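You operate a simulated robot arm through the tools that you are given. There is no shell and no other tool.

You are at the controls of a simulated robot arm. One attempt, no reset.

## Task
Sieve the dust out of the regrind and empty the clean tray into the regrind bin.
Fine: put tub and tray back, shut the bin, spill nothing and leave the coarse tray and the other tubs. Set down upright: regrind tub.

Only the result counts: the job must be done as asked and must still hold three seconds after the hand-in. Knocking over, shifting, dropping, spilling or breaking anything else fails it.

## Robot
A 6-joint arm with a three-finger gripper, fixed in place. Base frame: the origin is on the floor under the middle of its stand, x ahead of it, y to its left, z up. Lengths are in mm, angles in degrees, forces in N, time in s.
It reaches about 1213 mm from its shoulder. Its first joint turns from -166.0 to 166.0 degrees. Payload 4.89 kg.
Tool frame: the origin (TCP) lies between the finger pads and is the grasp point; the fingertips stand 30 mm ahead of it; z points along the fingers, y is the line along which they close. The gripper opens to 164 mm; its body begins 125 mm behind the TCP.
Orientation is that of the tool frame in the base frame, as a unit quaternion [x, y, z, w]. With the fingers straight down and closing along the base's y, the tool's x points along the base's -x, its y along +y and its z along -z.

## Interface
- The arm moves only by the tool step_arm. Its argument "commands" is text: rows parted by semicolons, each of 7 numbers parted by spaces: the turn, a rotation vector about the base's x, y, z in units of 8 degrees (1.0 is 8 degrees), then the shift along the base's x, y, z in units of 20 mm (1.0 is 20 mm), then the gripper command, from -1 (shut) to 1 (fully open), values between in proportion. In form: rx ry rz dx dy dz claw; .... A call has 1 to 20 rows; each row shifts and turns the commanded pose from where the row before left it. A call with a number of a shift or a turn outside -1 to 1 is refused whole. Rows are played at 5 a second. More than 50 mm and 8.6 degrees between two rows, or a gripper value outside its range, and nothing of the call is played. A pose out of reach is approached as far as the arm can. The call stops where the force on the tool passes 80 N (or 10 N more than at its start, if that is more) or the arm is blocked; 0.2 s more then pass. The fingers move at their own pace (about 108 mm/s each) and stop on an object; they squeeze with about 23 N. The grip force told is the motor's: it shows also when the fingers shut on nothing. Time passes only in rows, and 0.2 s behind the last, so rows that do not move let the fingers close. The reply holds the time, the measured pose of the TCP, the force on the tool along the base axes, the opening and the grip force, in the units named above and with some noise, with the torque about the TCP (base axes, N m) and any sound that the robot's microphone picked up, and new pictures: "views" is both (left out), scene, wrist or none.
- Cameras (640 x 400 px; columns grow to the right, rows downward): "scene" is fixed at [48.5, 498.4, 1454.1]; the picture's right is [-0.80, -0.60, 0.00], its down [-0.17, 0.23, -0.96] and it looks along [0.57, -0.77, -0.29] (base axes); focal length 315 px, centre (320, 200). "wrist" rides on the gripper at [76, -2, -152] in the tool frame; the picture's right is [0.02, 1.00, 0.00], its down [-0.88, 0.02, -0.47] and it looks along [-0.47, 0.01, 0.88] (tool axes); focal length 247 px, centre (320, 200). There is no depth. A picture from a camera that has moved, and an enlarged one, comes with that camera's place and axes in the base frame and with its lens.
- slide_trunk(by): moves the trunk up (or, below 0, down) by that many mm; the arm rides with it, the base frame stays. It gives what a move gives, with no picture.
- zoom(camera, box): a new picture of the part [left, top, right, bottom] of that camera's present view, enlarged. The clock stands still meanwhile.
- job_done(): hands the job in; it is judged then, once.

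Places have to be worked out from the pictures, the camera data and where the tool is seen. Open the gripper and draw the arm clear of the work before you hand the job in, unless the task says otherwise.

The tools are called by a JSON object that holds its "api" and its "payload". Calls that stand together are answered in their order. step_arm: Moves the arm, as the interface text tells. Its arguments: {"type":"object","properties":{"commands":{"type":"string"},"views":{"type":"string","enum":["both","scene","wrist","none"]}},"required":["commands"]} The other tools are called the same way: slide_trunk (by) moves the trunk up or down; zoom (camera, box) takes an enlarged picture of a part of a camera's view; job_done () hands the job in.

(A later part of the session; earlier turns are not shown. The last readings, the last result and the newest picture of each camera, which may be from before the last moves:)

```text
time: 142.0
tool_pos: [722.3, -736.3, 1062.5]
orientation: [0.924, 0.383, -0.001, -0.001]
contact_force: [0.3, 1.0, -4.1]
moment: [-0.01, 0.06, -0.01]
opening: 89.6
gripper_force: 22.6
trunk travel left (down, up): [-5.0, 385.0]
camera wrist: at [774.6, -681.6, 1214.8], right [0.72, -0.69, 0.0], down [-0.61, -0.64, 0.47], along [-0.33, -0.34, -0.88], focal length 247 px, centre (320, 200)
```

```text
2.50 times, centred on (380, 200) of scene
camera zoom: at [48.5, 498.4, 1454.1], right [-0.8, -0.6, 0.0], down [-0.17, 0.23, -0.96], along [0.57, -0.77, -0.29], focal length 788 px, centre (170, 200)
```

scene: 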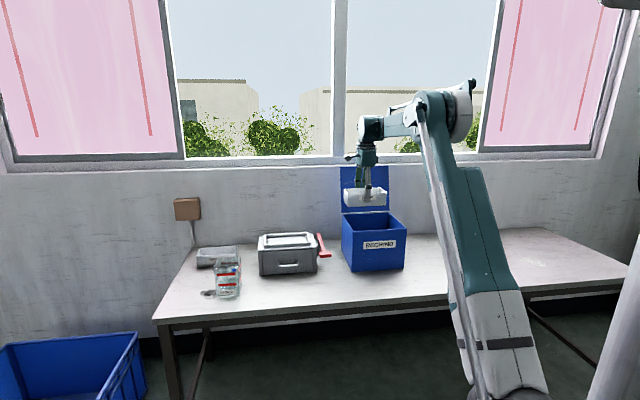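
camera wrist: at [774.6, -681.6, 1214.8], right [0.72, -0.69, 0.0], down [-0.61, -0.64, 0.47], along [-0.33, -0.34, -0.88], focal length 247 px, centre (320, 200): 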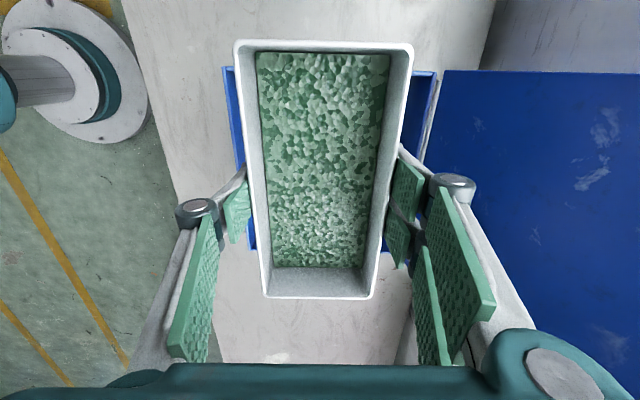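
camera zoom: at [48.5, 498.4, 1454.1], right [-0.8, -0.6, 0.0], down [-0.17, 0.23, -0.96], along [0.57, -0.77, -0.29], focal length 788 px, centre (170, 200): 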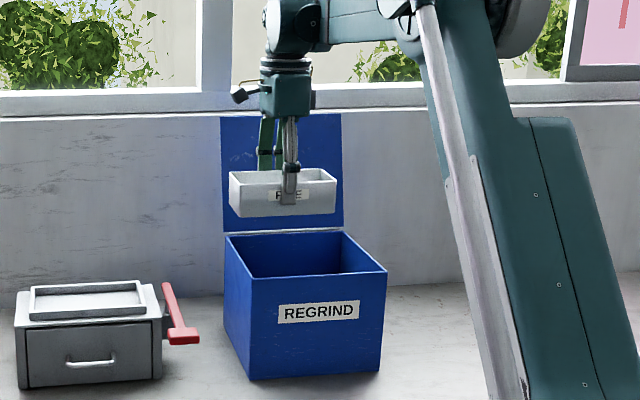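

The tray is over the bin opening (bin spans e1 −180…64, e2 926…1153). I start tilting about e2, slowly to 32°, lowering slightly.

{"api": "step_arm", "payload": {"commands": "0.3536 -0.3536 0 0 0 -0.1 -1;0.3536 -0.3536 0 0 0 -0.1 -1;0.3536 -0.3536 0 0 0 -0.1 -1;0.3536 -0.3536 0 0 0 -0.1 -1;0.3536 -0.3536 0 0 0 -0.1 -1;0.3536 -0.3536 0 0 0 -0.1 -1;0.3536 -0.3536 0 0 0 -0.1 -1;0.3536 -0.3536 0 0 0 -0.1 -1;0 0 0 0 0 0 -1;0 0 0 0 0 0 -1", "views": "both"}}

{"api": "zoom", "payload": {"camera": "scene", "box": [310, 120, 450, 280]}}

```text
time: 144.2
tool_pos: [722.0, -736.4, 1046.2]
orientation: [0.888, 0.368, 0.255, -0.106]
contact_force: [0.0, -0.6, -3.2]
moment: [-0.03, 0.01, 0.0]
opening: 89.1
gripper_force: 23.0
trunk travel left (down, up): [-5.0, 385.0]
camera wrist: at [709.5, -746.2, 1215.6], right [0.72, -0.69, 0.01], down [-0.69, -0.72, -0.07], along [0.05, 0.04, -1.0], focal length 247 px, centre (320, 200)
```

scene: 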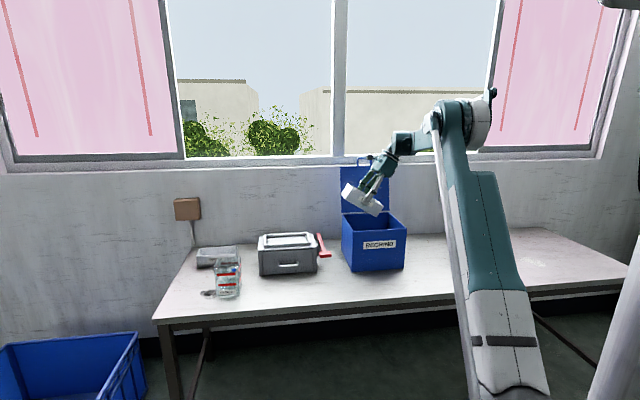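
wrist: 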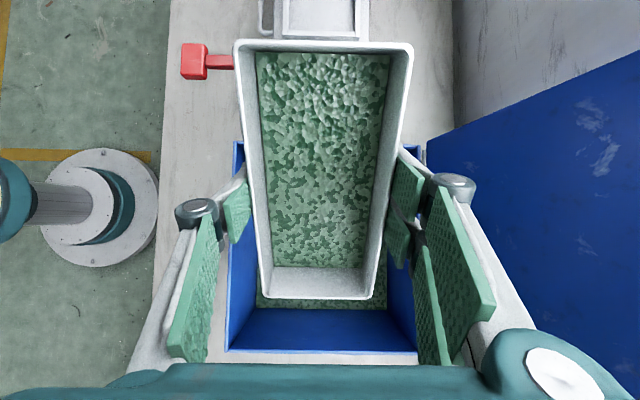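

```text
2.50 times, centred on (380, 200) of scene
camera zoom: at [48.5, 498.4, 1454.1], right [-0.8, -0.6, 0.0], down [-0.17, 0.23, -0.96], along [0.57, -0.77, -0.29], focal length 788 px, centre (170, 200)
```

zoom: 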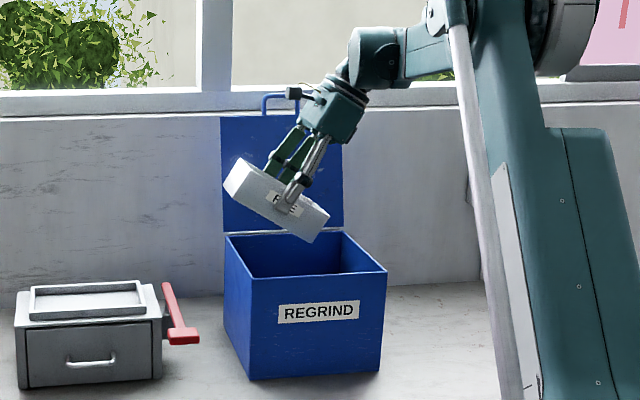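

At 32° nothing flows yet and the lip is over the bin interior. I tilt on to 48° and pause.

{"api": "step_arm", "payload": {"commands": "0.3536 -0.3536 0 0 0 0 -1;0.3536 -0.3536 0 0 0 0 -1;0.3536 -0.3536 0 0 0 0 -1;0.3536 -0.3536 0 0 0 0 -1;0 0 0 0 0 0 -1;0 0 0 0 0 0 -1;0 0 0 0 0 0 -1", "views": "wrist"}}

```text
time: 145.8
tool_pos: [722.1, -737.1, 1047.2]
orientation: [0.844, 0.35, 0.376, -0.155]
contact_force: [0.0, 0.2, -3.7]
moment: [-0.02, 0.04, 0.01]
opening: 89.6
gripper_force: 22.9
trunk travel left (down, up): [-5.0, 385.0]
camera wrist: at [676.9, -779.3, 1204.4], right [0.72, -0.7, 0.02], down [-0.65, -0.68, -0.34], along [0.25, 0.23, -0.94], focal length 247 px, centre (320, 200)
```

wrist: 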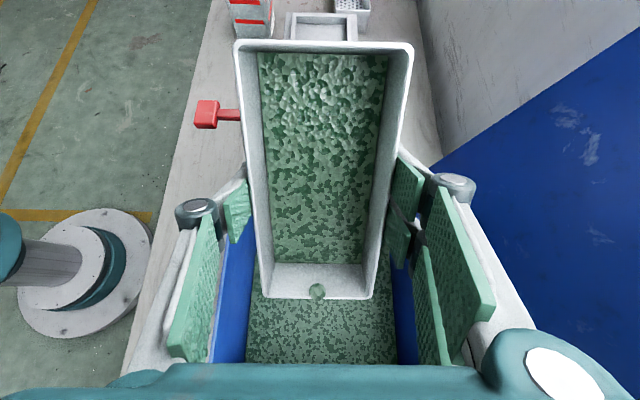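

A small stream has started over the lip and falls into the bin. I tilt slowly on to 64° with pauses.

{"api": "step_arm", "payload": {"commands": "0.3536 -0.3536 0 0 0 0 -1;0 0 0 0 0 0 -1;0.3536 -0.3536 0 0 0 0 -1;0 0 0 0 0 0 -1;0.3536 -0.3536 0 0 0 0 -1;0 0 0 0 0 0 -1;0.3536 -0.3536 0 0 0 0 -1;0 0 0 0 0 0 -1;0 0 0 0 0 0 -1", "views": "both"}}

{"api": "zoom", "payload": {"camera": "scene", "box": [310, 120, 450, 280]}}

```text
time: 147.8
tool_pos: [723.3, -736.6, 1046.8]
orientation: [0.783, 0.326, 0.49, -0.204]
contact_force: [0.0, 1.4, -1.3]
moment: [-0.02, 0.04, 0.01]
opening: 89.6
gripper_force: 22.7
trunk travel left (down, up): [-5.0, 385.0]
camera wrist: at [647.5, -808.4, 1181.8], right [0.71, -0.7, 0.02], down [-0.56, -0.59, -0.58], along [0.42, 0.41, -0.81], focal length 247 px, centre (320, 200)
```

scene: 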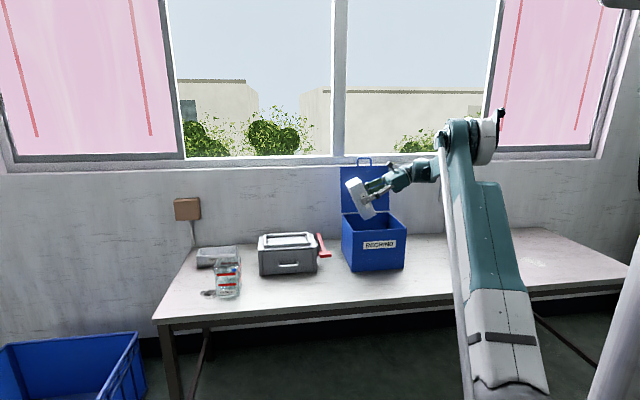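
wrist: 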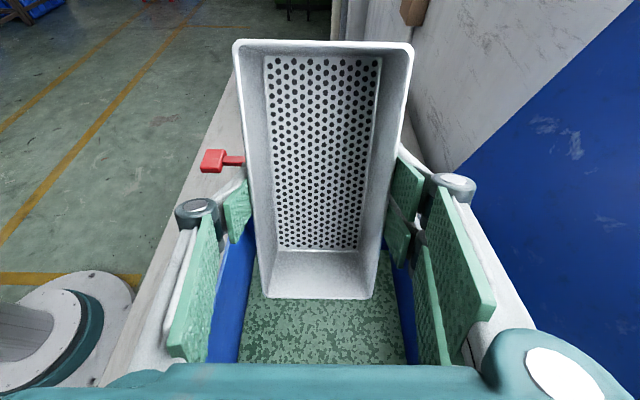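

```text
2.50 times, centred on (380, 200) of scene
camera zoom: at [48.5, 498.4, 1454.1], right [-0.8, -0.6, 0.0], down [-0.17, 0.23, -0.96], along [0.57, -0.77, -0.29], focal length 788 px, centre (170, 200)
```

zoom: 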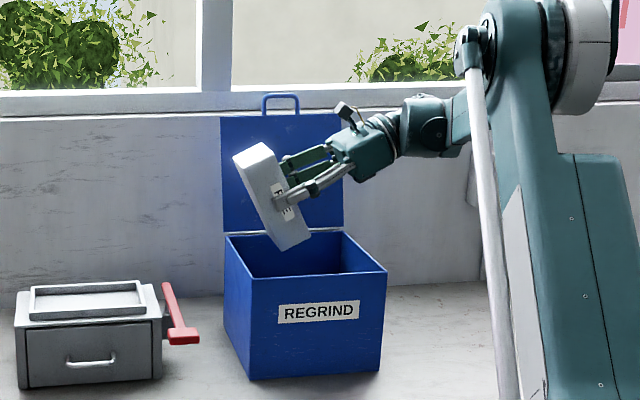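

The tray is empty already. I tilt further to 88° for any last grains, wait, and then level it again.

{"api": "step_arm", "payload": {"commands": "0.53 -0.53 0 0 0 0 -1;0.53 -0.53 0 0 0 0 -1;0.53 -0.53 0 0 0 0 -1;0.53 -0.53 0 0 0 0 -1;0 0 0 0 0 0 -1;0 0 0 0 0 0 -1;0 0 0 0 0 0 -1;0 0 0 0 0 0 -1", "views": "both"}}

{"api": "zoom", "payload": {"camera": "wrist", "box": [220, 20, 420, 320]}}

```text
time: 149.6
tool_pos: [721.6, -737.3, 1045.7]
orientation: [0.665, 0.276, 0.642, -0.265]
contact_force: [-0.5, 0.3, -1.7]
moment: [-0.01, 0.04, 0.0]
opening: 89.5
gripper_force: 22.7
trunk travel left (down, up): [-5.0, 385.0]
camera wrist: at [614.4, -841.2, 1127.3], right [0.71, -0.71, 0.02], down [-0.34, -0.37, -0.86], along [0.62, 0.6, -0.5], focal length 247 px, centre (320, 200)
```

scene: 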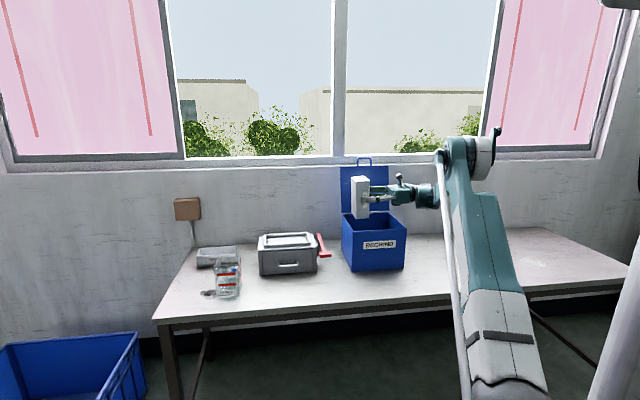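
wrist: 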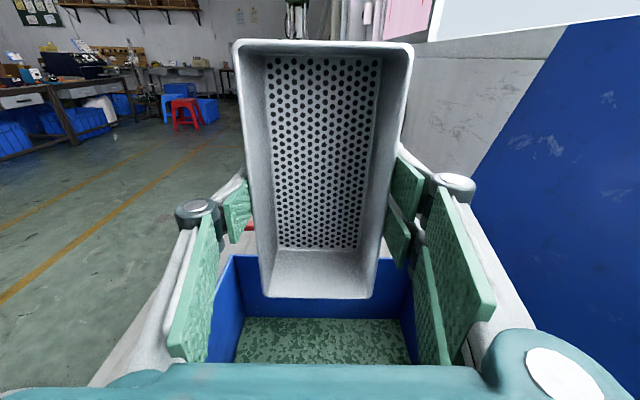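

```text
1.33 times, centred on (320, 170) of wrist
camera zoom: at [614.4, -841.2, 1127.3], right [0.71, -0.71, 0.02], down [-0.34, -0.37, -0.86], along [0.62, 0.6, -0.5], focal length 329 px, centre (320, 240)
```

zoom: 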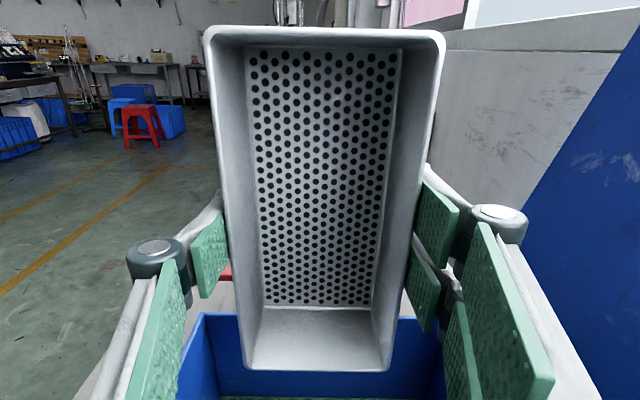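

The tray is completely empty. I level it and raise slightly.

{"api": "step_arm", "payload": {"commands": "-0.7071 0.7071 0 0 0 0.08 -1;-0.7071 0.7071 0 0 0 0.08 -1;-0.7071 0.7071 0 0 0 0.08 -1;-0.7071 0.7071 0 0 0 0.08 -1;-0.7071 0.7071 0 0 0 0.08 -1;-0.7071 0.7071 0 0 0 0.08 -1;-0.7071 0.7071 0 0 0 0.08 -1;-0.7071 0.7071 0 0 0 0.08 -1;-0.7071 0.7071 0 0 0 0.08 -1;-0.7071 0.7071 0 0 0 0.08 -1;-0.7071 0.7071 0 0 0 0.08 -1", "views": "both"}}

```text
time: 152.0
tool_pos: [720.7, -737.8, 1063.0]
orientation: [0.924, 0.383, 0.0, 0.001]
contact_force: [-2.1, -1.5, -1.7]
moment: [0.27, -0.2, -0.01]
opening: 89.5
gripper_force: 23.4
trunk travel left (down, up): [-5.0, 385.0]
camera wrist: at [774.0, -681.9, 1215.7], right [0.72, -0.69, 0.0], down [-0.61, -0.64, 0.48], along [-0.33, -0.34, -0.88], focal length 247 px, centre (320, 200)
```

scene: 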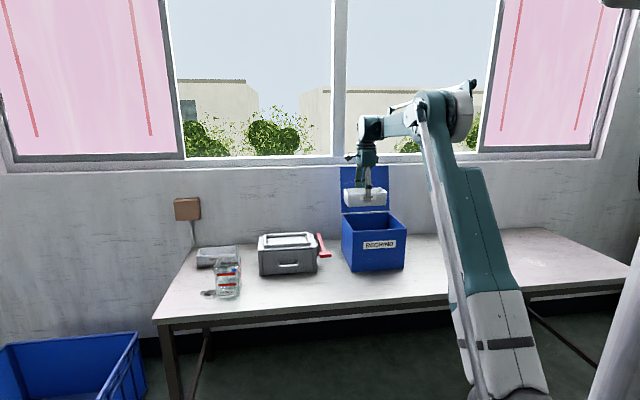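
wrist: 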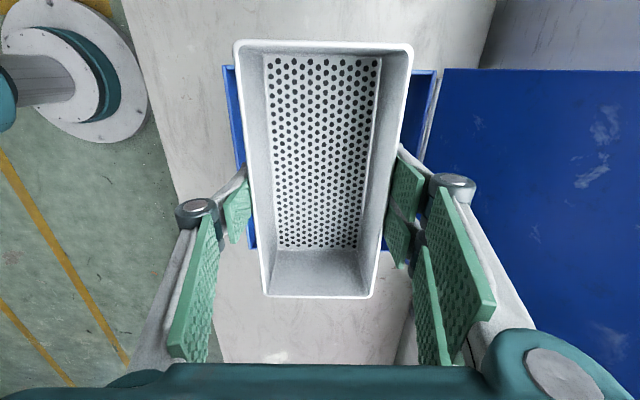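

The tray is level and empty. I carry it back by exactly the distance I came.

{"api": "step_arm", "payload": {"commands": "0 0 0 0.4 0.4 0 -1;0 0 0 0.6 0.6 0 -1;0 0 0 0.8 0.8 0 -1;0 0 0 0.8 0.8 0 -1;0 0 0 0.8 0.8 0 -1;0 0 0 0.8 0.8 0 -1;0 0 0 0.8 0.8 0 -1;0 0 0 0.8 0.8 0 -1;0 0 0 0.8 0.8 0 -1;0 0 0 0.8 0.8 0 -1;0 0 0 0.8 0.8 0 -1;0 0 0 0.8 0.8 0 -1;0 0 0 0.8 0.8 0 -1;0 0 0 0.8 0.8 0 -1;0 0 0 0.8 0.8 0 -1;0 0 0 0.8 0.8 0 -1;0 0 0 0.4 0.4 0 -1;0 0 0 0.2 0.2 0 -1;0 0 0 0 0 0 -1", "views": "both"}}

{"api": "zoom", "payload": {"camera": "scene", "box": [230, 150, 350, 280]}}

```text
time: 156.0
tool_pos: [978.8, -479.3, 1064.0]
orientation: [0.924, 0.383, 0.0, -0.001]
contact_force: [0.7, 0.5, -1.0]
moment: [0.03, 0.02, -0.03]
opening: 89.5
gripper_force: 22.8
trunk travel left (down, up): [-5.0, 385.0]
camera wrist: at [1031.4, -424.1, 1215.8], right [0.72, -0.69, 0.0], down [-0.61, -0.64, 0.47], along [-0.33, -0.34, -0.88], focal length 247 px, centre (320, 200)
```

scene: 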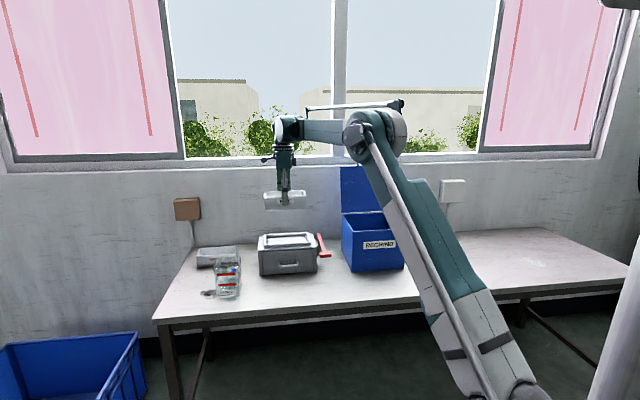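
wrist: 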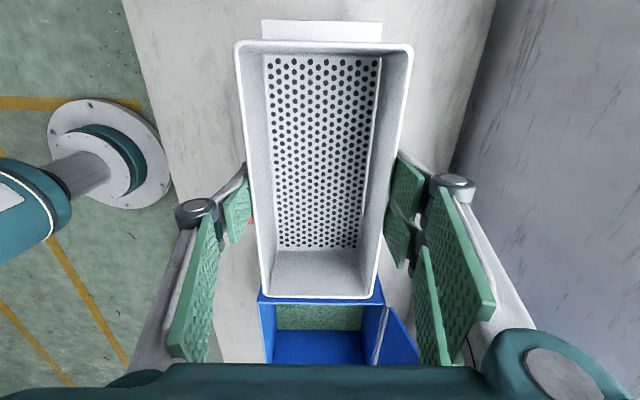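

```text
3.08 times, centred on (290, 215) of scene
camera zoom: at [48.5, 498.4, 1454.1], right [-0.8, -0.6, 0.0], down [-0.17, 0.23, -0.96], along [0.57, -0.77, -0.29], focal length 969 px, centre (412, 154)
```

zoom: 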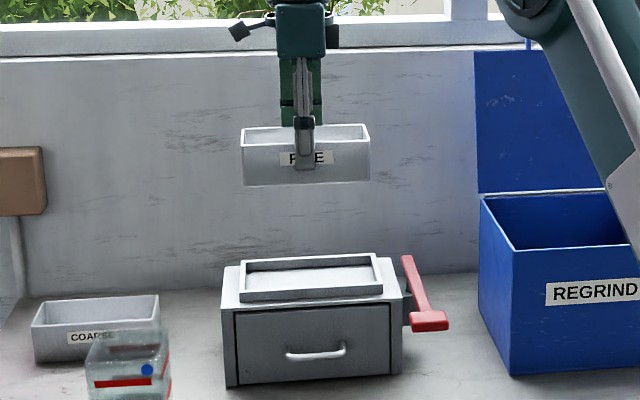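

I'm exactly above the seat. I descend most of the way and slow down near the seat.

{"api": "step_arm", "payload": {"commands": "0 0 0 0 0 -0.7 -1;0 0 0 0 0 -1 -1;0 0 0 0 0 -1 -1;0 0 0 0 0 -1 -1;0 0 0 0 0 -1 -1;0 0 0 0 0 -1 -1;0 0 0 0 0 -0.8 -1;0 0 0 0 0 -0.5 -1;0 0 0 0 0 -0.4 -1;0 0 0 0 0 -0.3 -1;0 0 0 0 0 -0.2 -1;0 0 0 0 0 0 -1", "views": "both"}}

{"api": "zoom", "payload": {"camera": "scene", "box": [240, 180, 340, 280]}}

```text
time: 158.6
tool_pos: [978.7, -479.9, 905.8]
orientation: [0.924, 0.383, 0.0, -0.001]
contact_force: [-0.3, -0.2, -1.6]
moment: [0.01, 0.0, 0.0]
opening: 89.6
gripper_force: 22.8
trunk travel left (down, up): [-5.0, 385.0]
camera wrist: at [1030.6, -424.7, 1058.0], right [0.72, -0.69, 0.0], down [-0.61, -0.64, 0.47], along [-0.33, -0.34, -0.88], focal length 247 px, centre (320, 200)
```

scene: 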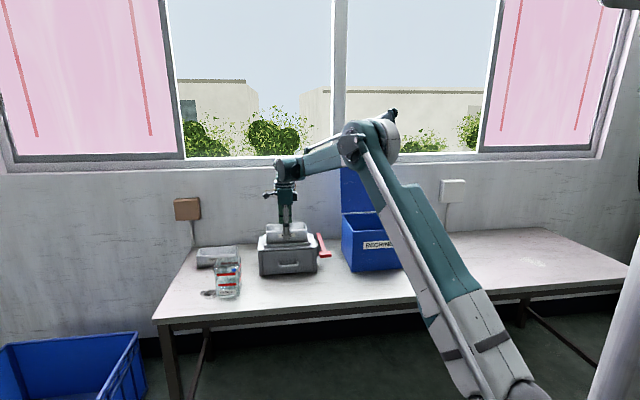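
wrist: 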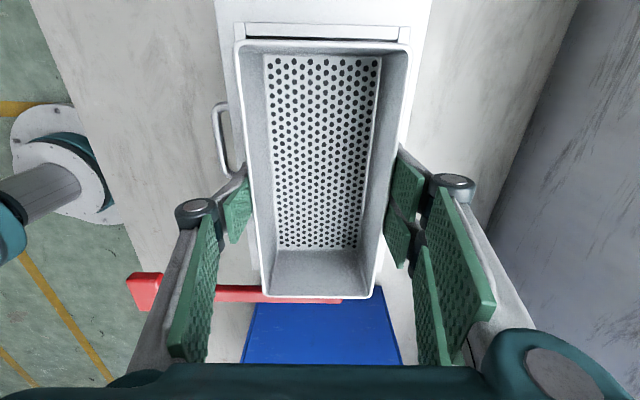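

```text
4.00 times, centred on (290, 230) of scene
camera zoom: at [48.5, 498.4, 1454.1], right [-0.8, -0.6, 0.0], down [-0.17, 0.23, -0.96], along [0.57, -0.77, -0.29], focal length 1260 px, centre (440, 80)
```

zoom: 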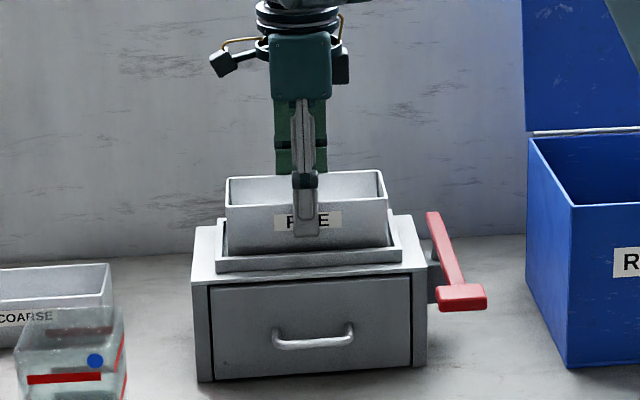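

About 11 mm remain and no contact yet. I lower in small steps and watch the force.

{"api": "step_arm", "payload": {"commands": "0 0 0 0 0 -0.2 -1;0 0 0 0 0 -0.15 -1;0 0 0 0 0 -0.1 -1;0 0 0 0 0 -0.06 -1;0 0 0 0 0 0 -1", "views": "none"}}

```text
time: 159.8
tool_pos: [978.9, -479.7, 895.7]
orientation: [0.924, 0.383, 0.0, 0.0]
contact_force: [1.0, -1.1, 2.4]
moment: [0.19, -0.04, -0.04]
opening: 89.6
gripper_force: 23.1
trunk travel left (down, up): [-5.0, 385.0]
```

Contact at the same height as when grasped (force +2.4 N), so the tray is seated. I open the gripper and rise.

{"api": "step_arm", "payload": {"commands": "0 0 0 0 0 0 0.2;0 0 0 0 0 0 0.4;0 0 0 0 0 0 0.8;0 0 0 0 0 0 1;0 0 0 0 0 0.5 1;0 0 0 0 0 1 1;0 0 0 0 0 1 1;0 0 0 0 0 1 1;0 0 0 0 0 1 1;0 0 0 0 0 1 1;0 0 0 0 0 1 1;0 0 0 0 0 1 1;0 0 0 0 0 1 1;0 0 0 0 0 1 1;0 0 0 0 0 1 1", "views": "both"}}

{"api": "zoom", "payload": {"camera": "scene", "box": [230, 190, 350, 290]}}

{"api": "zoom", "payload": {"camera": "wrist", "box": [200, 20, 440, 240]}}

```text
time: 163.0
tool_pos: [978.4, -479.8, 1105.1]
orientation: [0.923, 0.384, -0.001, 0.0]
contact_force: [0.0, -0.1, 1.1]
moment: [0.05, 0.06, -0.01]
opening: 164.1
gripper_force: 0.1
trunk travel left (down, up): [-5.0, 385.0]
camera wrist: at [1031.4, -424.9, 1257.7], right [0.72, -0.69, 0.0], down [-0.61, -0.64, 0.47], along [-0.33, -0.34, -0.88], focal length 247 px, centre (320, 200)
```

scene: 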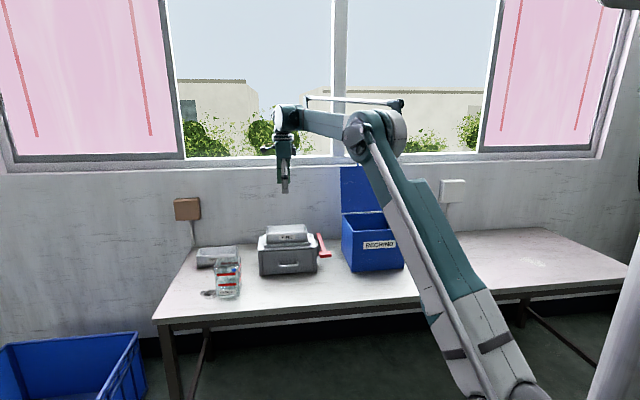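
wrist: 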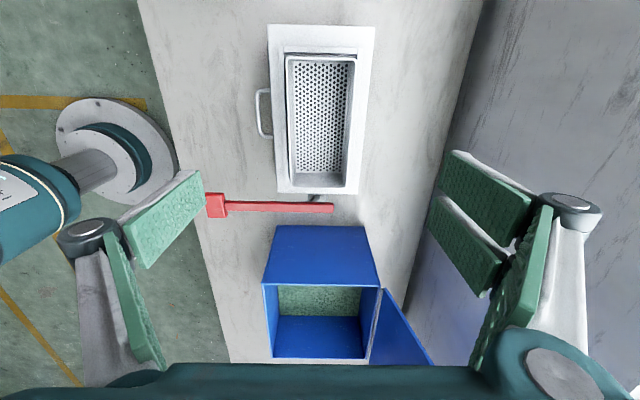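

```text
4.00 times, centred on (290, 240) of scene
camera zoom: at [48.5, 498.4, 1454.1], right [-0.8, -0.6, 0.0], down [-0.17, 0.23, -0.96], along [0.57, -0.77, -0.29], focal length 1260 px, centre (440, 40)
```

zoom: 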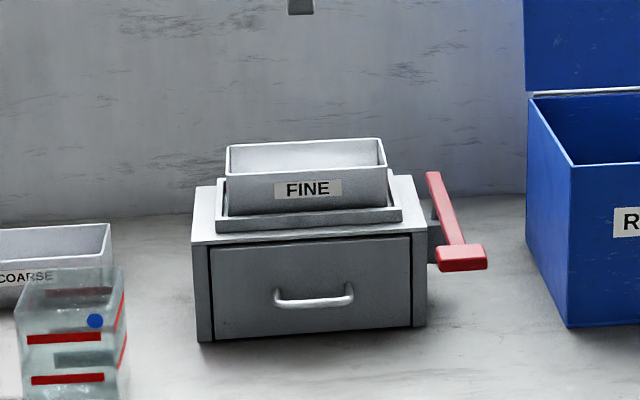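

```text
1.82 times, centred on (320, 130) of wrist
camera zoom: at [1031.4, -424.9, 1257.7], right [0.72, -0.69, 0.0], down [-0.61, -0.64, 0.47], along [-0.33, -0.34, -0.88], focal length 449 px, centre (320, 327)
```

zoom: 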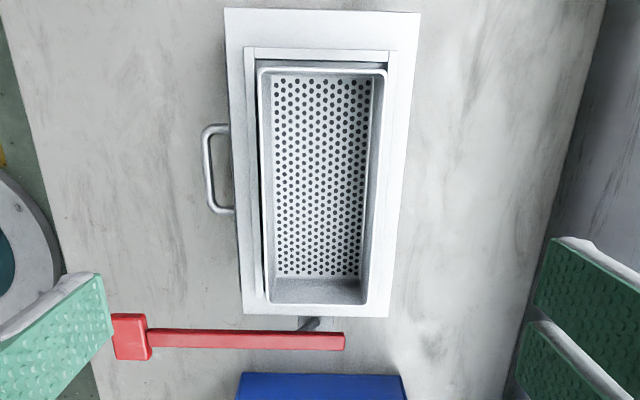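

The tray sits in its seat as before. Now I go to close the lid: I travel back over the bin with the fingers nearly closed.

{"api": "step_arm", "payload": {"commands": "0 0 0 -0.928 -0.972 0.283 -0.74;0 0 0 -0.928 -0.972 0.283 -0.74;0 0 0 -0.928 -0.972 0.283 -0.74;0 0 0 -0.928 -0.972 0.283 -0.74;0 0 0 -0.928 -0.972 0.283 -0.74;0 0 0 -0.928 -0.972 0.283 -0.74;0 0 0 -0.928 -0.972 0.283 -0.74;0 0 0 -0.928 -0.972 0.283 -0.74;0 0 0 -0.928 -0.972 0.283 -0.74;0 0 0 -0.928 -0.972 0.283 -0.74;0 0 0 -0.928 -0.972 0.283 -0.74;0 0 0 -0.928 -0.972 0.283 -0.74;0 0 0 -0.928 -0.972 0.283 -0.74;0 0 0 -0.928 -0.972 0.283 -0.74;0 0 0 -0.928 -0.972 0.283 -0.74", "views": "both"}}

```text
time: 166.2
tool_pos: [699.8, -771.6, 1192.3]
orientation: [0.924, 0.383, -0.001, -0.001]
contact_force: [1.5, 1.0, 0.5]
moment: [-0.2, 0.22, 0.02]
opening: 21.4
gripper_force: 0.1
trunk travel left (down, up): [-5.0, 385.0]
camera wrist: at [752.1, -715.5, 1344.0], right [0.72, -0.69, 0.0], down [-0.61, -0.64, 0.47], along [-0.33, -0.34, -0.88], focal length 247 px, centre (320, 200)
```

scene: 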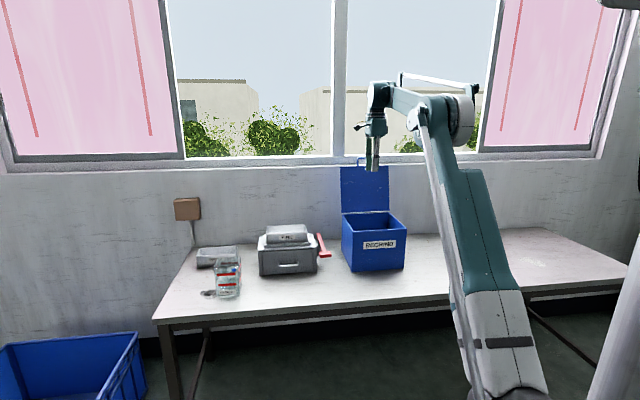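
wrist: 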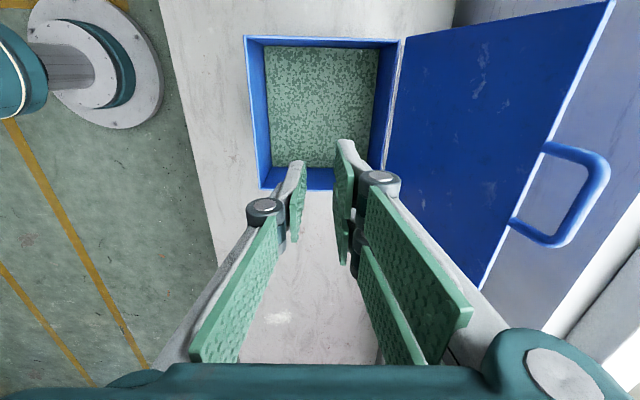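

The bin holds the new regrind and the lid handle is at about e1≈−53, e2≈1230, z≈1189. I pitch the gripper up to horizontal again.

{"api": "step_arm", "payload": {"commands": "-0.663 -0.663 0 0.1 -0.1 -0.013 -0.74;-0.663 -0.663 0 0.1 -0.1 -0.013 -0.74;-0.663 -0.663 0 0.1 -0.1 -0.013 -0.74;-0.663 -0.663 0 0.1 -0.1 -0.013 -0.74;-0.663 -0.663 0 0.1 -0.1 -0.013 -0.74;-0.663 -0.663 0 0.1 -0.1 -0.013 -0.74;-0.663 -0.663 0 0.1 -0.1 -0.013 -0.74;-0.663 -0.663 0 0.1 -0.1 -0.013 -0.74;-0.663 -0.663 0 0.1 -0.1 -0.013 -0.74;-0.663 -0.663 0 0.1 -0.1 -0.013 -0.74;-0.663 -0.663 0 0.1 -0.1 -0.013 -0.74;-0.663 -0.663 0 0.1 -0.1 -0.013 -0.74", "views": "both"}}

```text
time: 168.8
tool_pos: [722.9, -792.5, 1186.3]
orientation: [0.665, 0.278, 0.265, 0.64]
contact_force: [-0.1, 0.4, 1.1]
moment: [0.06, 0.02, 0.0]
opening: 21.4
gripper_force: 0.1
trunk travel left (down, up): [-5.0, 385.0]
camera wrist: at [668.1, -632.3, 1191.4], right [0.05, -0.01, 1.0], down [-0.96, -0.29, 0.04], along [0.29, -0.96, -0.02], focal length 247 px, centre (320, 200)
```

scene: 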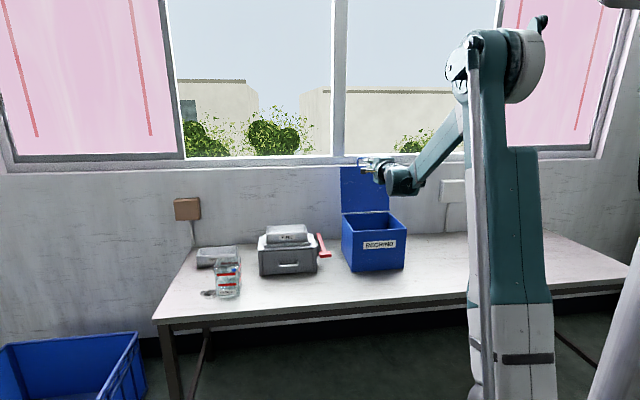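
wrist: 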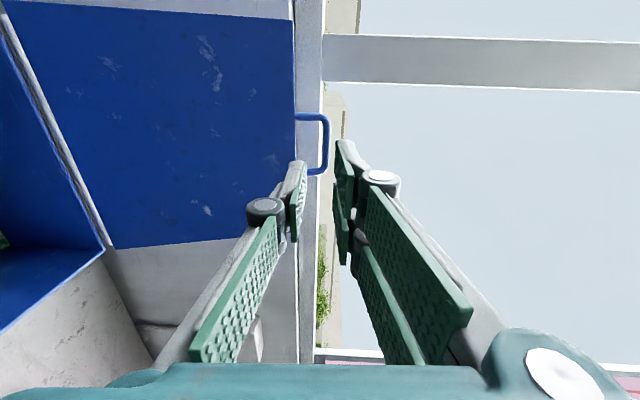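

A 2° pitch remainder is left; I correct it and advance towards the handle along the earlier line, stopping short to check alignment.

{"api": "step_arm", "payload": {"commands": "-0.203 -0.203 0 0 0 0.12 -0.74;0 0 0 0.8525 -0.938 0 -0.74;0 0 0 0.8525 -0.938 0 -0.74;0 0 0 0.8525 -0.938 0 -0.74;0 0 0 0.6 -0.66 0 -0.74", "views": "both"}}

{"api": "zoom", "payload": {"camera": "wrist", "box": [220, 80, 440, 300]}}

```text
time: 170.0
tool_pos: [787.8, -863.4, 1190.8]
orientation: [0.655, 0.275, 0.271, 0.649]
contact_force: [-0.3, 0.8, 1.1]
moment: [0.1, 0.1, -0.01]
opening: 20.9
gripper_force: 0.0
out of reach, approached as far as the arm can: row 1
trunk travel left (down, up): [-5.0, 385.0]
camera wrist: at [732.4, -701.8, 1190.0], right [0.02, 0.01, 1.0], down [-0.95, -0.3, 0.03], along [0.3, -0.95, 0.0], focal length 247 px, centre (320, 200)
```

scene: 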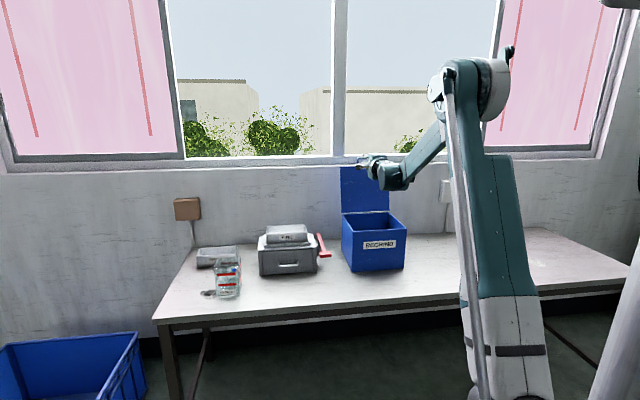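
wrist: 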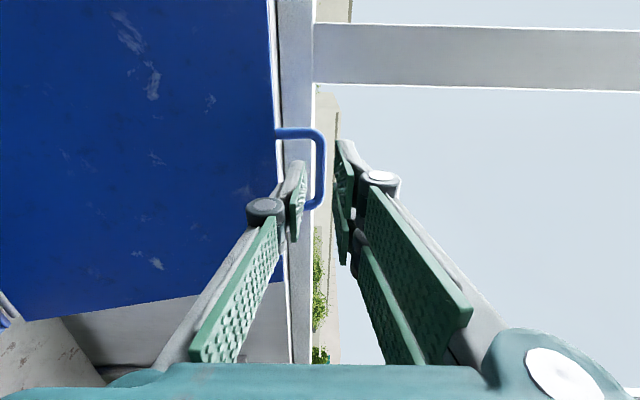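

```text
1.82 times, centred on (330, 190) of wrist
camera zoom: at [732.4, -701.8, 1190.0], right [0.02, 0.01, 1.0], down [-0.95, -0.3, 0.03], along [0.3, -0.95, 0.0], focal length 449 px, centre (302, 218)
```

zoom: 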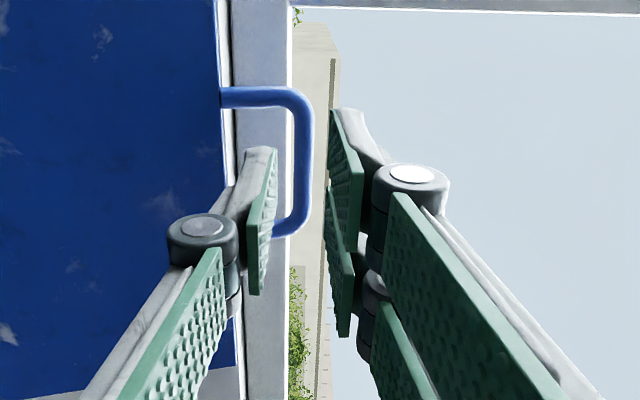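

The bar lines up between the fingers. I advance to enclose it and close.

{"api": "step_arm", "payload": {"commands": "0 0 0 0.625 -0.68 0 -0.74;0 0 0 0.625 -0.68 0 -0.74;0 0 0 0.6 -0.65 0 -0.74;0 0 0 0 0 0 -0.74", "views": "wrist"}}

{"api": "zoom", "payload": {"camera": "wrist", "box": [220, 80, 440, 300]}}

```text
time: 171.0
tool_pos: [824.9, -902.1, 1189.3]
orientation: [0.655, 0.275, 0.271, 0.649]
contact_force: [1.1, -0.3, 0.2]
moment: [0.03, 0.02, 0.03]
opening: 21.3
gripper_force: 0.1
trunk travel left (down, up): [-5.0, 385.0]
camera wrist: at [769.1, -741.4, 1190.1], right [0.02, 0.01, 1.0], down [-0.95, -0.3, 0.03], along [0.3, -0.95, 0.0], focal length 247 px, centre (320, 200)
```

wrist: 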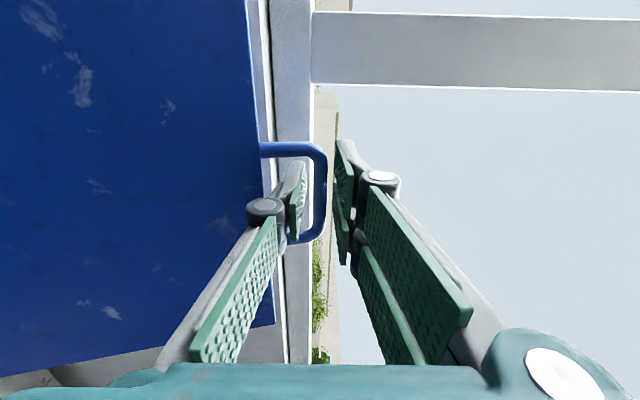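

```text
1.82 times, centred on (330, 190) of wrist
camera zoom: at [769.1, -741.4, 1190.1], right [0.02, 0.01, 1.0], down [-0.95, -0.3, 0.03], along [0.3, -0.95, 0.0], focal length 449 px, centre (302, 218)
```

zoom: 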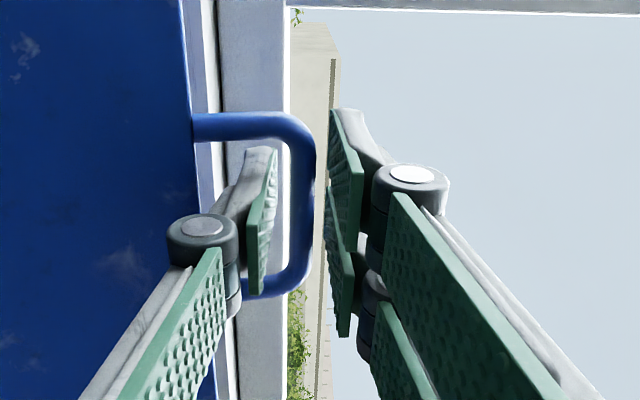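

The bar is between the pads. I grip it and start swinging the lid back along the arc (radius ≈275 mm), checking the force.

{"api": "step_arm", "payload": {"commands": "0 0 0 0 0 0 -1;0 0 0 0 0 0 -1;0 0 0 0 0 0 -1;0 0 0 -0.661 0.661 0.2 -1;0 0 0 -0.668 0.668 0.155 -1;0 0 0 -0.679 0.679 0.095 -1;0 0 0 -0.679 0.679 0.025 -1", "views": "both"}}

```text
time: 172.6
tool_pos: [771.0, -849.9, 1198.4]
orientation: [0.656, 0.276, 0.271, 0.648]
contact_force: [1.7, 1.2, -12.4]
moment: [1.08, -1.03, 0.3]
opening: 8.9
gripper_force: 45.5
trunk travel left (down, up): [-5.0, 385.0]
camera wrist: at [715.8, -688.1, 1198.3], right [0.02, 0.01, 1.0], down [-0.95, -0.3, 0.03], along [0.3, -0.95, 0.0], focal length 247 px, centre (320, 200)
```

scene: 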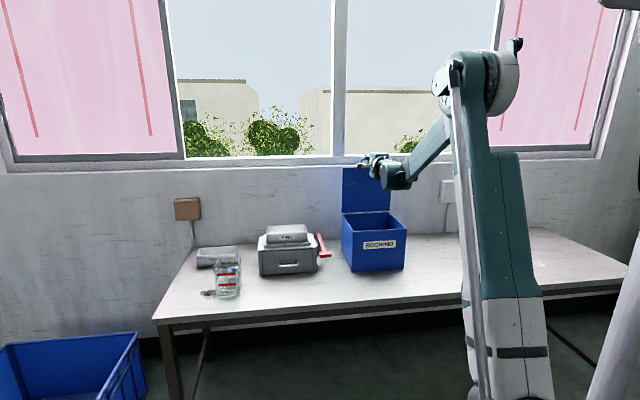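
wrist: 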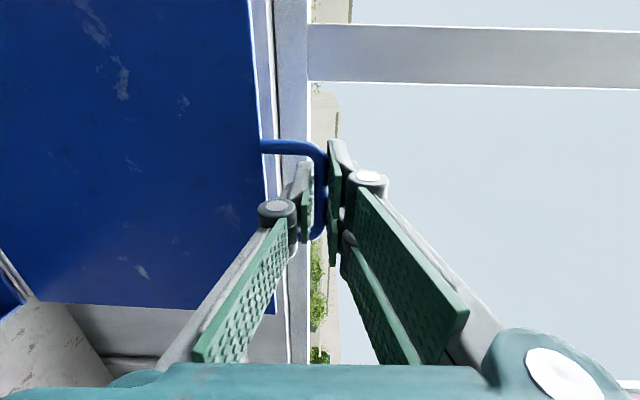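

The lid follows with small force. I continue over the vertical and down.

{"api": "step_arm", "payload": {"commands": "0 0 0 -0.679 0.679 -0.1 -1;0 0 0 -0.675 0.675 -0.12 -1;0 0 0 -0.668 0.668 -0.175 -1;0 0 0 -0.658 0.658 -0.245 -1;0 0 0 -0.647 0.647 -0.3 -1", "views": "none"}}

{"api": "step_arm", "payload": {"commands": "0 0 0 -0.626 0.626 -0.37 -1;0 0 0 -0.612 0.612 -0.43 -1;0 0 0 -0.583 0.583 -0.485 -1", "views": "none"}}

```text
time: 173.8
tool_pos: [706.5, -783.8, 1179.3]
orientation: [0.657, 0.274, 0.271, 0.648]
contact_force: [-0.3, -5.0, -9.3]
moment: [1.04, -0.97, 0.05]
opening: 8.9
gripper_force: 45.3
trunk travel left (down, up): [-5.0, 385.0]
```

```text
time: 174.6
tool_pos: [669.7, -747.8, 1152.0]
orientation: [0.656, 0.276, 0.27, 0.648]
contact_force: [5.0, -16.2, -22.3]
moment: [0.91, -0.84, 0.01]
opening: 9.0
gripper_force: 44.5
trunk travel left (down, up): [-5.0, 385.0]
```

Slight inward pull means I'm a millimetre or two outside the arc; I correct it while continuing.

{"api": "step_arm", "payload": {"commands": "0 0 0 -0.52 0.52 -0.63 -1;0 0 0 -0.53 0.53 -0.6 -1;0 0 0 -0.502 0.502 -0.65 -1", "views": "none"}}

```text
time: 175.4
tool_pos: [637.8, -715.2, 1115.6]
orientation: [0.656, 0.276, 0.271, 0.648]
contact_force: [1.8, -13.5, -11.3]
moment: [0.88, -0.84, 0.14]
opening: 8.5
gripper_force: 45.0
trunk travel left (down, up): [-5.0, 385.0]
```

The force is lower now. I continue down the arc.

{"api": "step_arm", "payload": {"commands": "0 0 0 -0.449 0.449 -0.73 -1;0 0 0 -0.435 0.435 -0.74 -1;0 0 0 -0.392 0.392 -0.785 -1;0 0 0 -0.357 0.357 -0.815 -1", "views": "both"}}

```text
time: 176.4
tool_pos: [606.3, -684.0, 1055.4]
orientation: [0.655, 0.276, 0.272, 0.649]
contact_force: [10.6, -8.1, -7.8]
moment: [0.71, -0.72, 0.03]
opening: 8.8
gripper_force: 45.1
trunk travel left (down, up): [-5.0, 385.0]
camera wrist: at [550.4, -522.2, 1055.6], right [0.03, 0.01, 1.0], down [-0.95, -0.3, 0.03], along [0.3, -0.95, 0.0], focal length 247 px, centre (320, 200)
```

scene: 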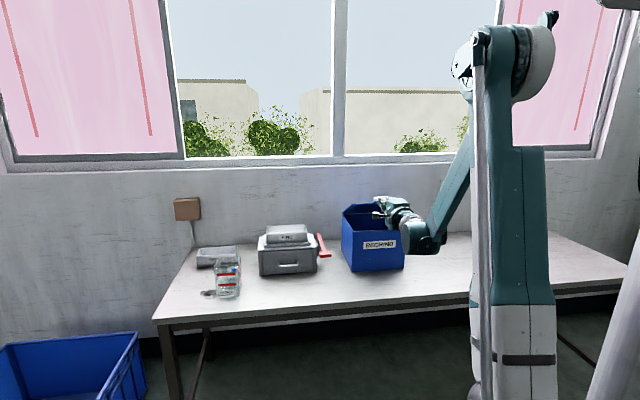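
wrist: 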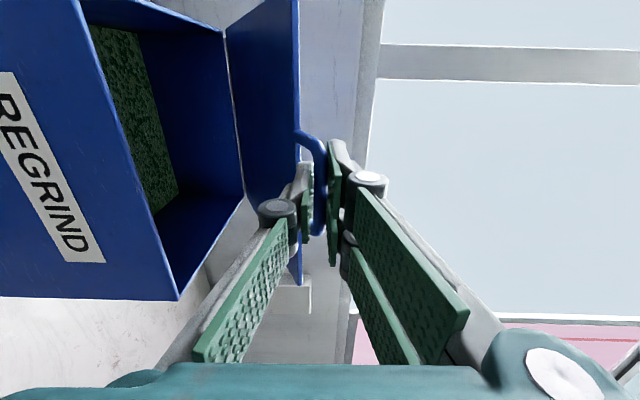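

The lid is nearly down (about 29°). I continue the arc gently, slowing near closure.

{"api": "step_arm", "payload": {"commands": "0 0 0 -0.283 0.283 -0.855 -1;0 0 0 -0.237 0.237 -0.88 -1;0 0 0 -0.198 0.198 -0.91 -1;0 0 0 -0.163 0.163 -0.925 -1", "views": "none"}}

{"api": "step_arm", "payload": {"commands": "0 0 0 -0.117 0.117 -0.94 -1;0 0 0 -0.07 0.07 -0.8 -1;0 0 0 -0.03 0.03 -0.5 -1", "views": "both"}}

```text
time: 177.4
tool_pos: [588.0, -664.0, 985.5]
orientation: [0.657, 0.274, 0.271, 0.648]
contact_force: [-18.0, 3.1, 3.0]
moment: [0.43, -0.56, 0.05]
opening: 8.8
gripper_force: 44.7
trunk travel left (down, up): [-5.0, 385.0]
```

```text
time: 178.2
tool_pos: [583.5, -659.9, 939.2]
orientation: [0.656, 0.275, 0.272, 0.648]
contact_force: [-8.8, -6.9, -1.5]
moment: [0.29, -0.39, -0.25]
opening: 8.6
gripper_force: 45.2
trunk travel left (down, up): [-5.0, 385.0]
camera wrist: at [527.6, -499.2, 939.2], right [0.02, 0.01, 1.0], down [-0.95, -0.3, 0.03], along [0.3, -0.95, 0.0], focal length 247 px, centre (320, 200)
```

scene: 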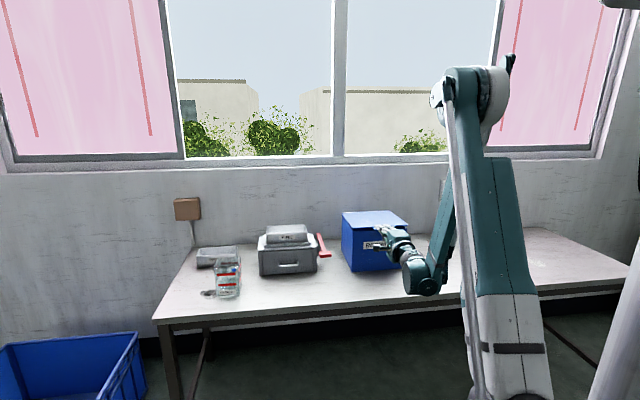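
wrist: 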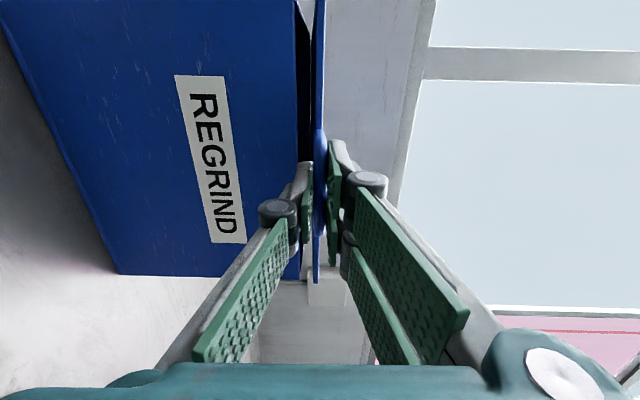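

Almost closed: about 14 mm to go. I lower in small steps until it rests.

{"api": "step_arm", "payload": {"commands": "0 0 0 -0.02 0.02 -0.3 -1;0 0 0 0 0 -0.2 -1;0 0 0 0 0 -0.15 -1;0 0 0 0 0 0 -1", "views": "wrist"}}

```text
time: 179.2
tool_pos: [583.5, -660.0, 926.4]
orientation: [0.656, 0.275, 0.272, 0.648]
contact_force: [-3.1, -8.2, 1.9]
moment: [0.3, -1.62, -0.2]
opening: 9.0
gripper_force: 45.2
trunk travel left (down, up): [-5.0, 385.0]
camera wrist: at [527.2, -498.8, 926.0], right [0.02, 0.01, 1.0], down [-0.95, -0.3, 0.03], along [0.3, -0.95, 0.0], focal length 247 px, centre (320, 200)
```

wrist: 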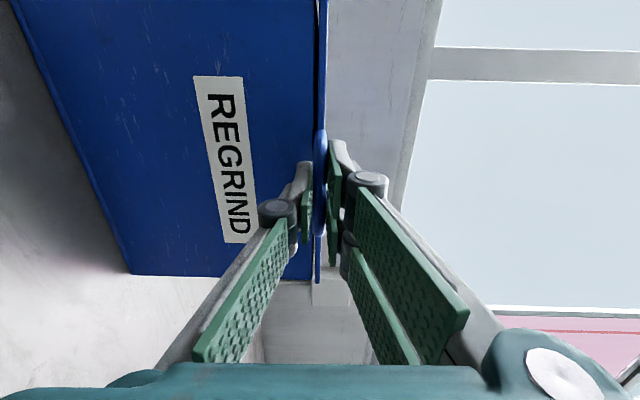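

It looks closed (same height as originally). I press down a millimetre and a half more, then open and back away.

{"api": "step_arm", "payload": {"commands": "0 0 0 0 0 -0.08 -1;0 0 0 0 0 0 -1", "views": "none"}}

{"api": "step_arm", "payload": {"commands": "0 0 0 0 0 0 -0.6;0 0 0 0 0 0 -0.3;0 0 0 0 0 0 0;0 0 0 0 0 0 0;0 0 0 -0.3 0.3 0 0;0 0 0 -0.4 0.4 0.2 0", "views": "both"}}

{"api": "zoom", "payload": {"camera": "scene", "box": [320, 170, 440, 290]}}

```text
time: 179.8
tool_pos: [583.1, -658.5, 924.5]
orientation: [0.656, 0.275, 0.271, 0.648]
contact_force: [-0.5, -8.1, 3.9]
moment: [0.27, -1.68, -0.12]
opening: 9.3
gripper_force: 45.1
trunk travel left (down, up): [-5.0, 385.0]
```

```text
time: 181.2
tool_pos: [568.8, -646.1, 927.7]
orientation: [0.656, 0.276, 0.272, 0.648]
contact_force: [0.3, 0.5, 0.0]
moment: [-0.04, -0.03, 0.0]
opening: 81.9
gripper_force: 0.1
trunk travel left (down, up): [-5.0, 385.0]
camera wrist: at [513.2, -485.9, 928.1], right [0.02, 0.01, 1.0], down [-0.95, -0.3, 0.03], along [0.3, -0.95, 0.0], focal length 247 px, centre (320, 200)
```

scene: 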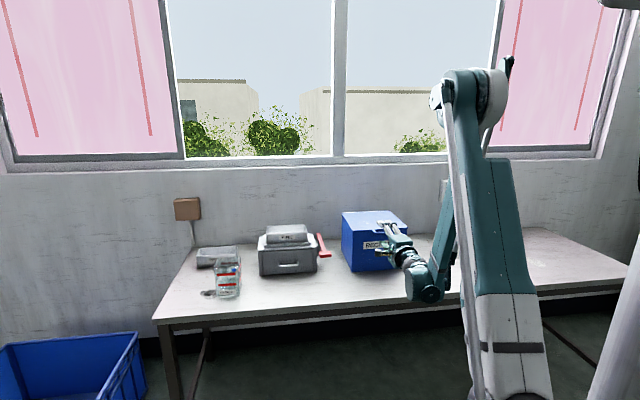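
wrist: 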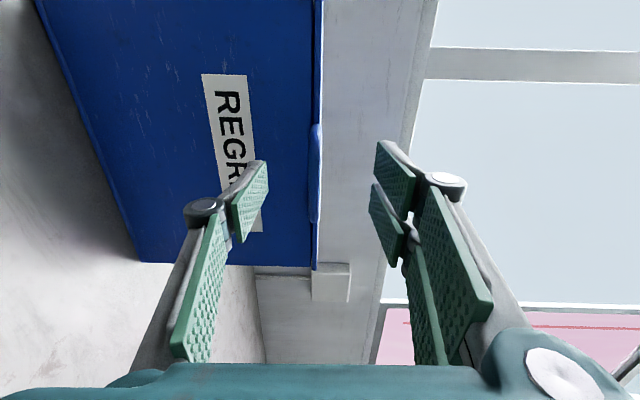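

```text
3.33 times, centred on (380, 230) of scene
camera zoom: at [48.5, 498.4, 1454.1], right [-0.8, -0.6, 0.0], down [-0.17, 0.23, -0.96], along [0.57, -0.77, -0.29], focal length 1050 px, centre (120, 100)
```

zoom: 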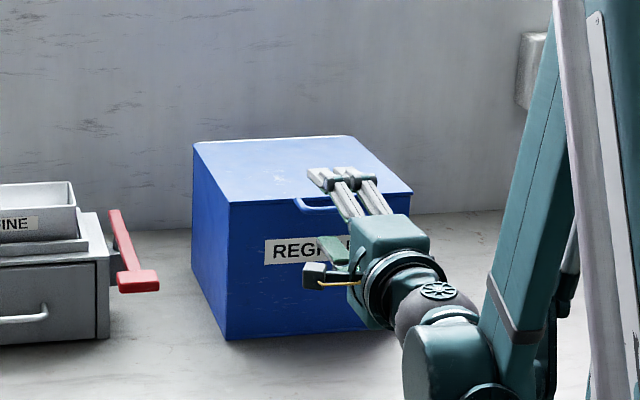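

The lid is shut. I back off a bit more while rising slightly, so the lower finger clears the handle before going up.

{"api": "step_arm", "payload": {"commands": "0 0 0 -0.25 0.25 0.4 0;0 0 0 -0.25 0.25 0.4 0", "views": "wrist"}}

```text
time: 181.8
tool_pos: [557.4, -637.0, 942.6]
orientation: [0.656, 0.276, 0.271, 0.648]
contact_force: [0.3, -0.6, -0.2]
moment: [-0.04, -0.03, 0.06]
opening: 82.1
gripper_force: 0.2
trunk travel left (down, up): [-5.0, 385.0]
camera wrist: at [502.8, -475.0, 942.9], right [0.02, 0.01, 1.0], down [-0.95, -0.3, 0.03], along [0.3, -0.95, 0.0], focal length 247 px, centre (320, 200)
```

wrist: 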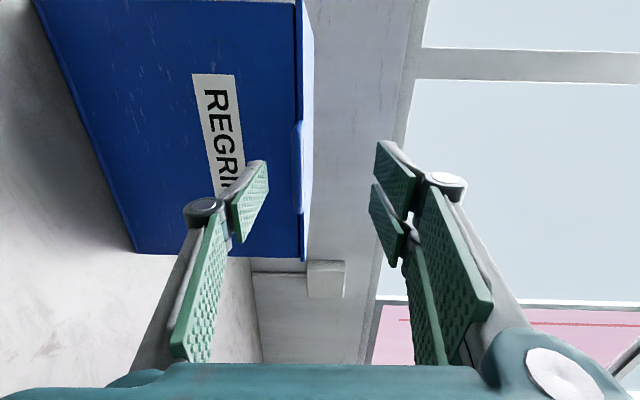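

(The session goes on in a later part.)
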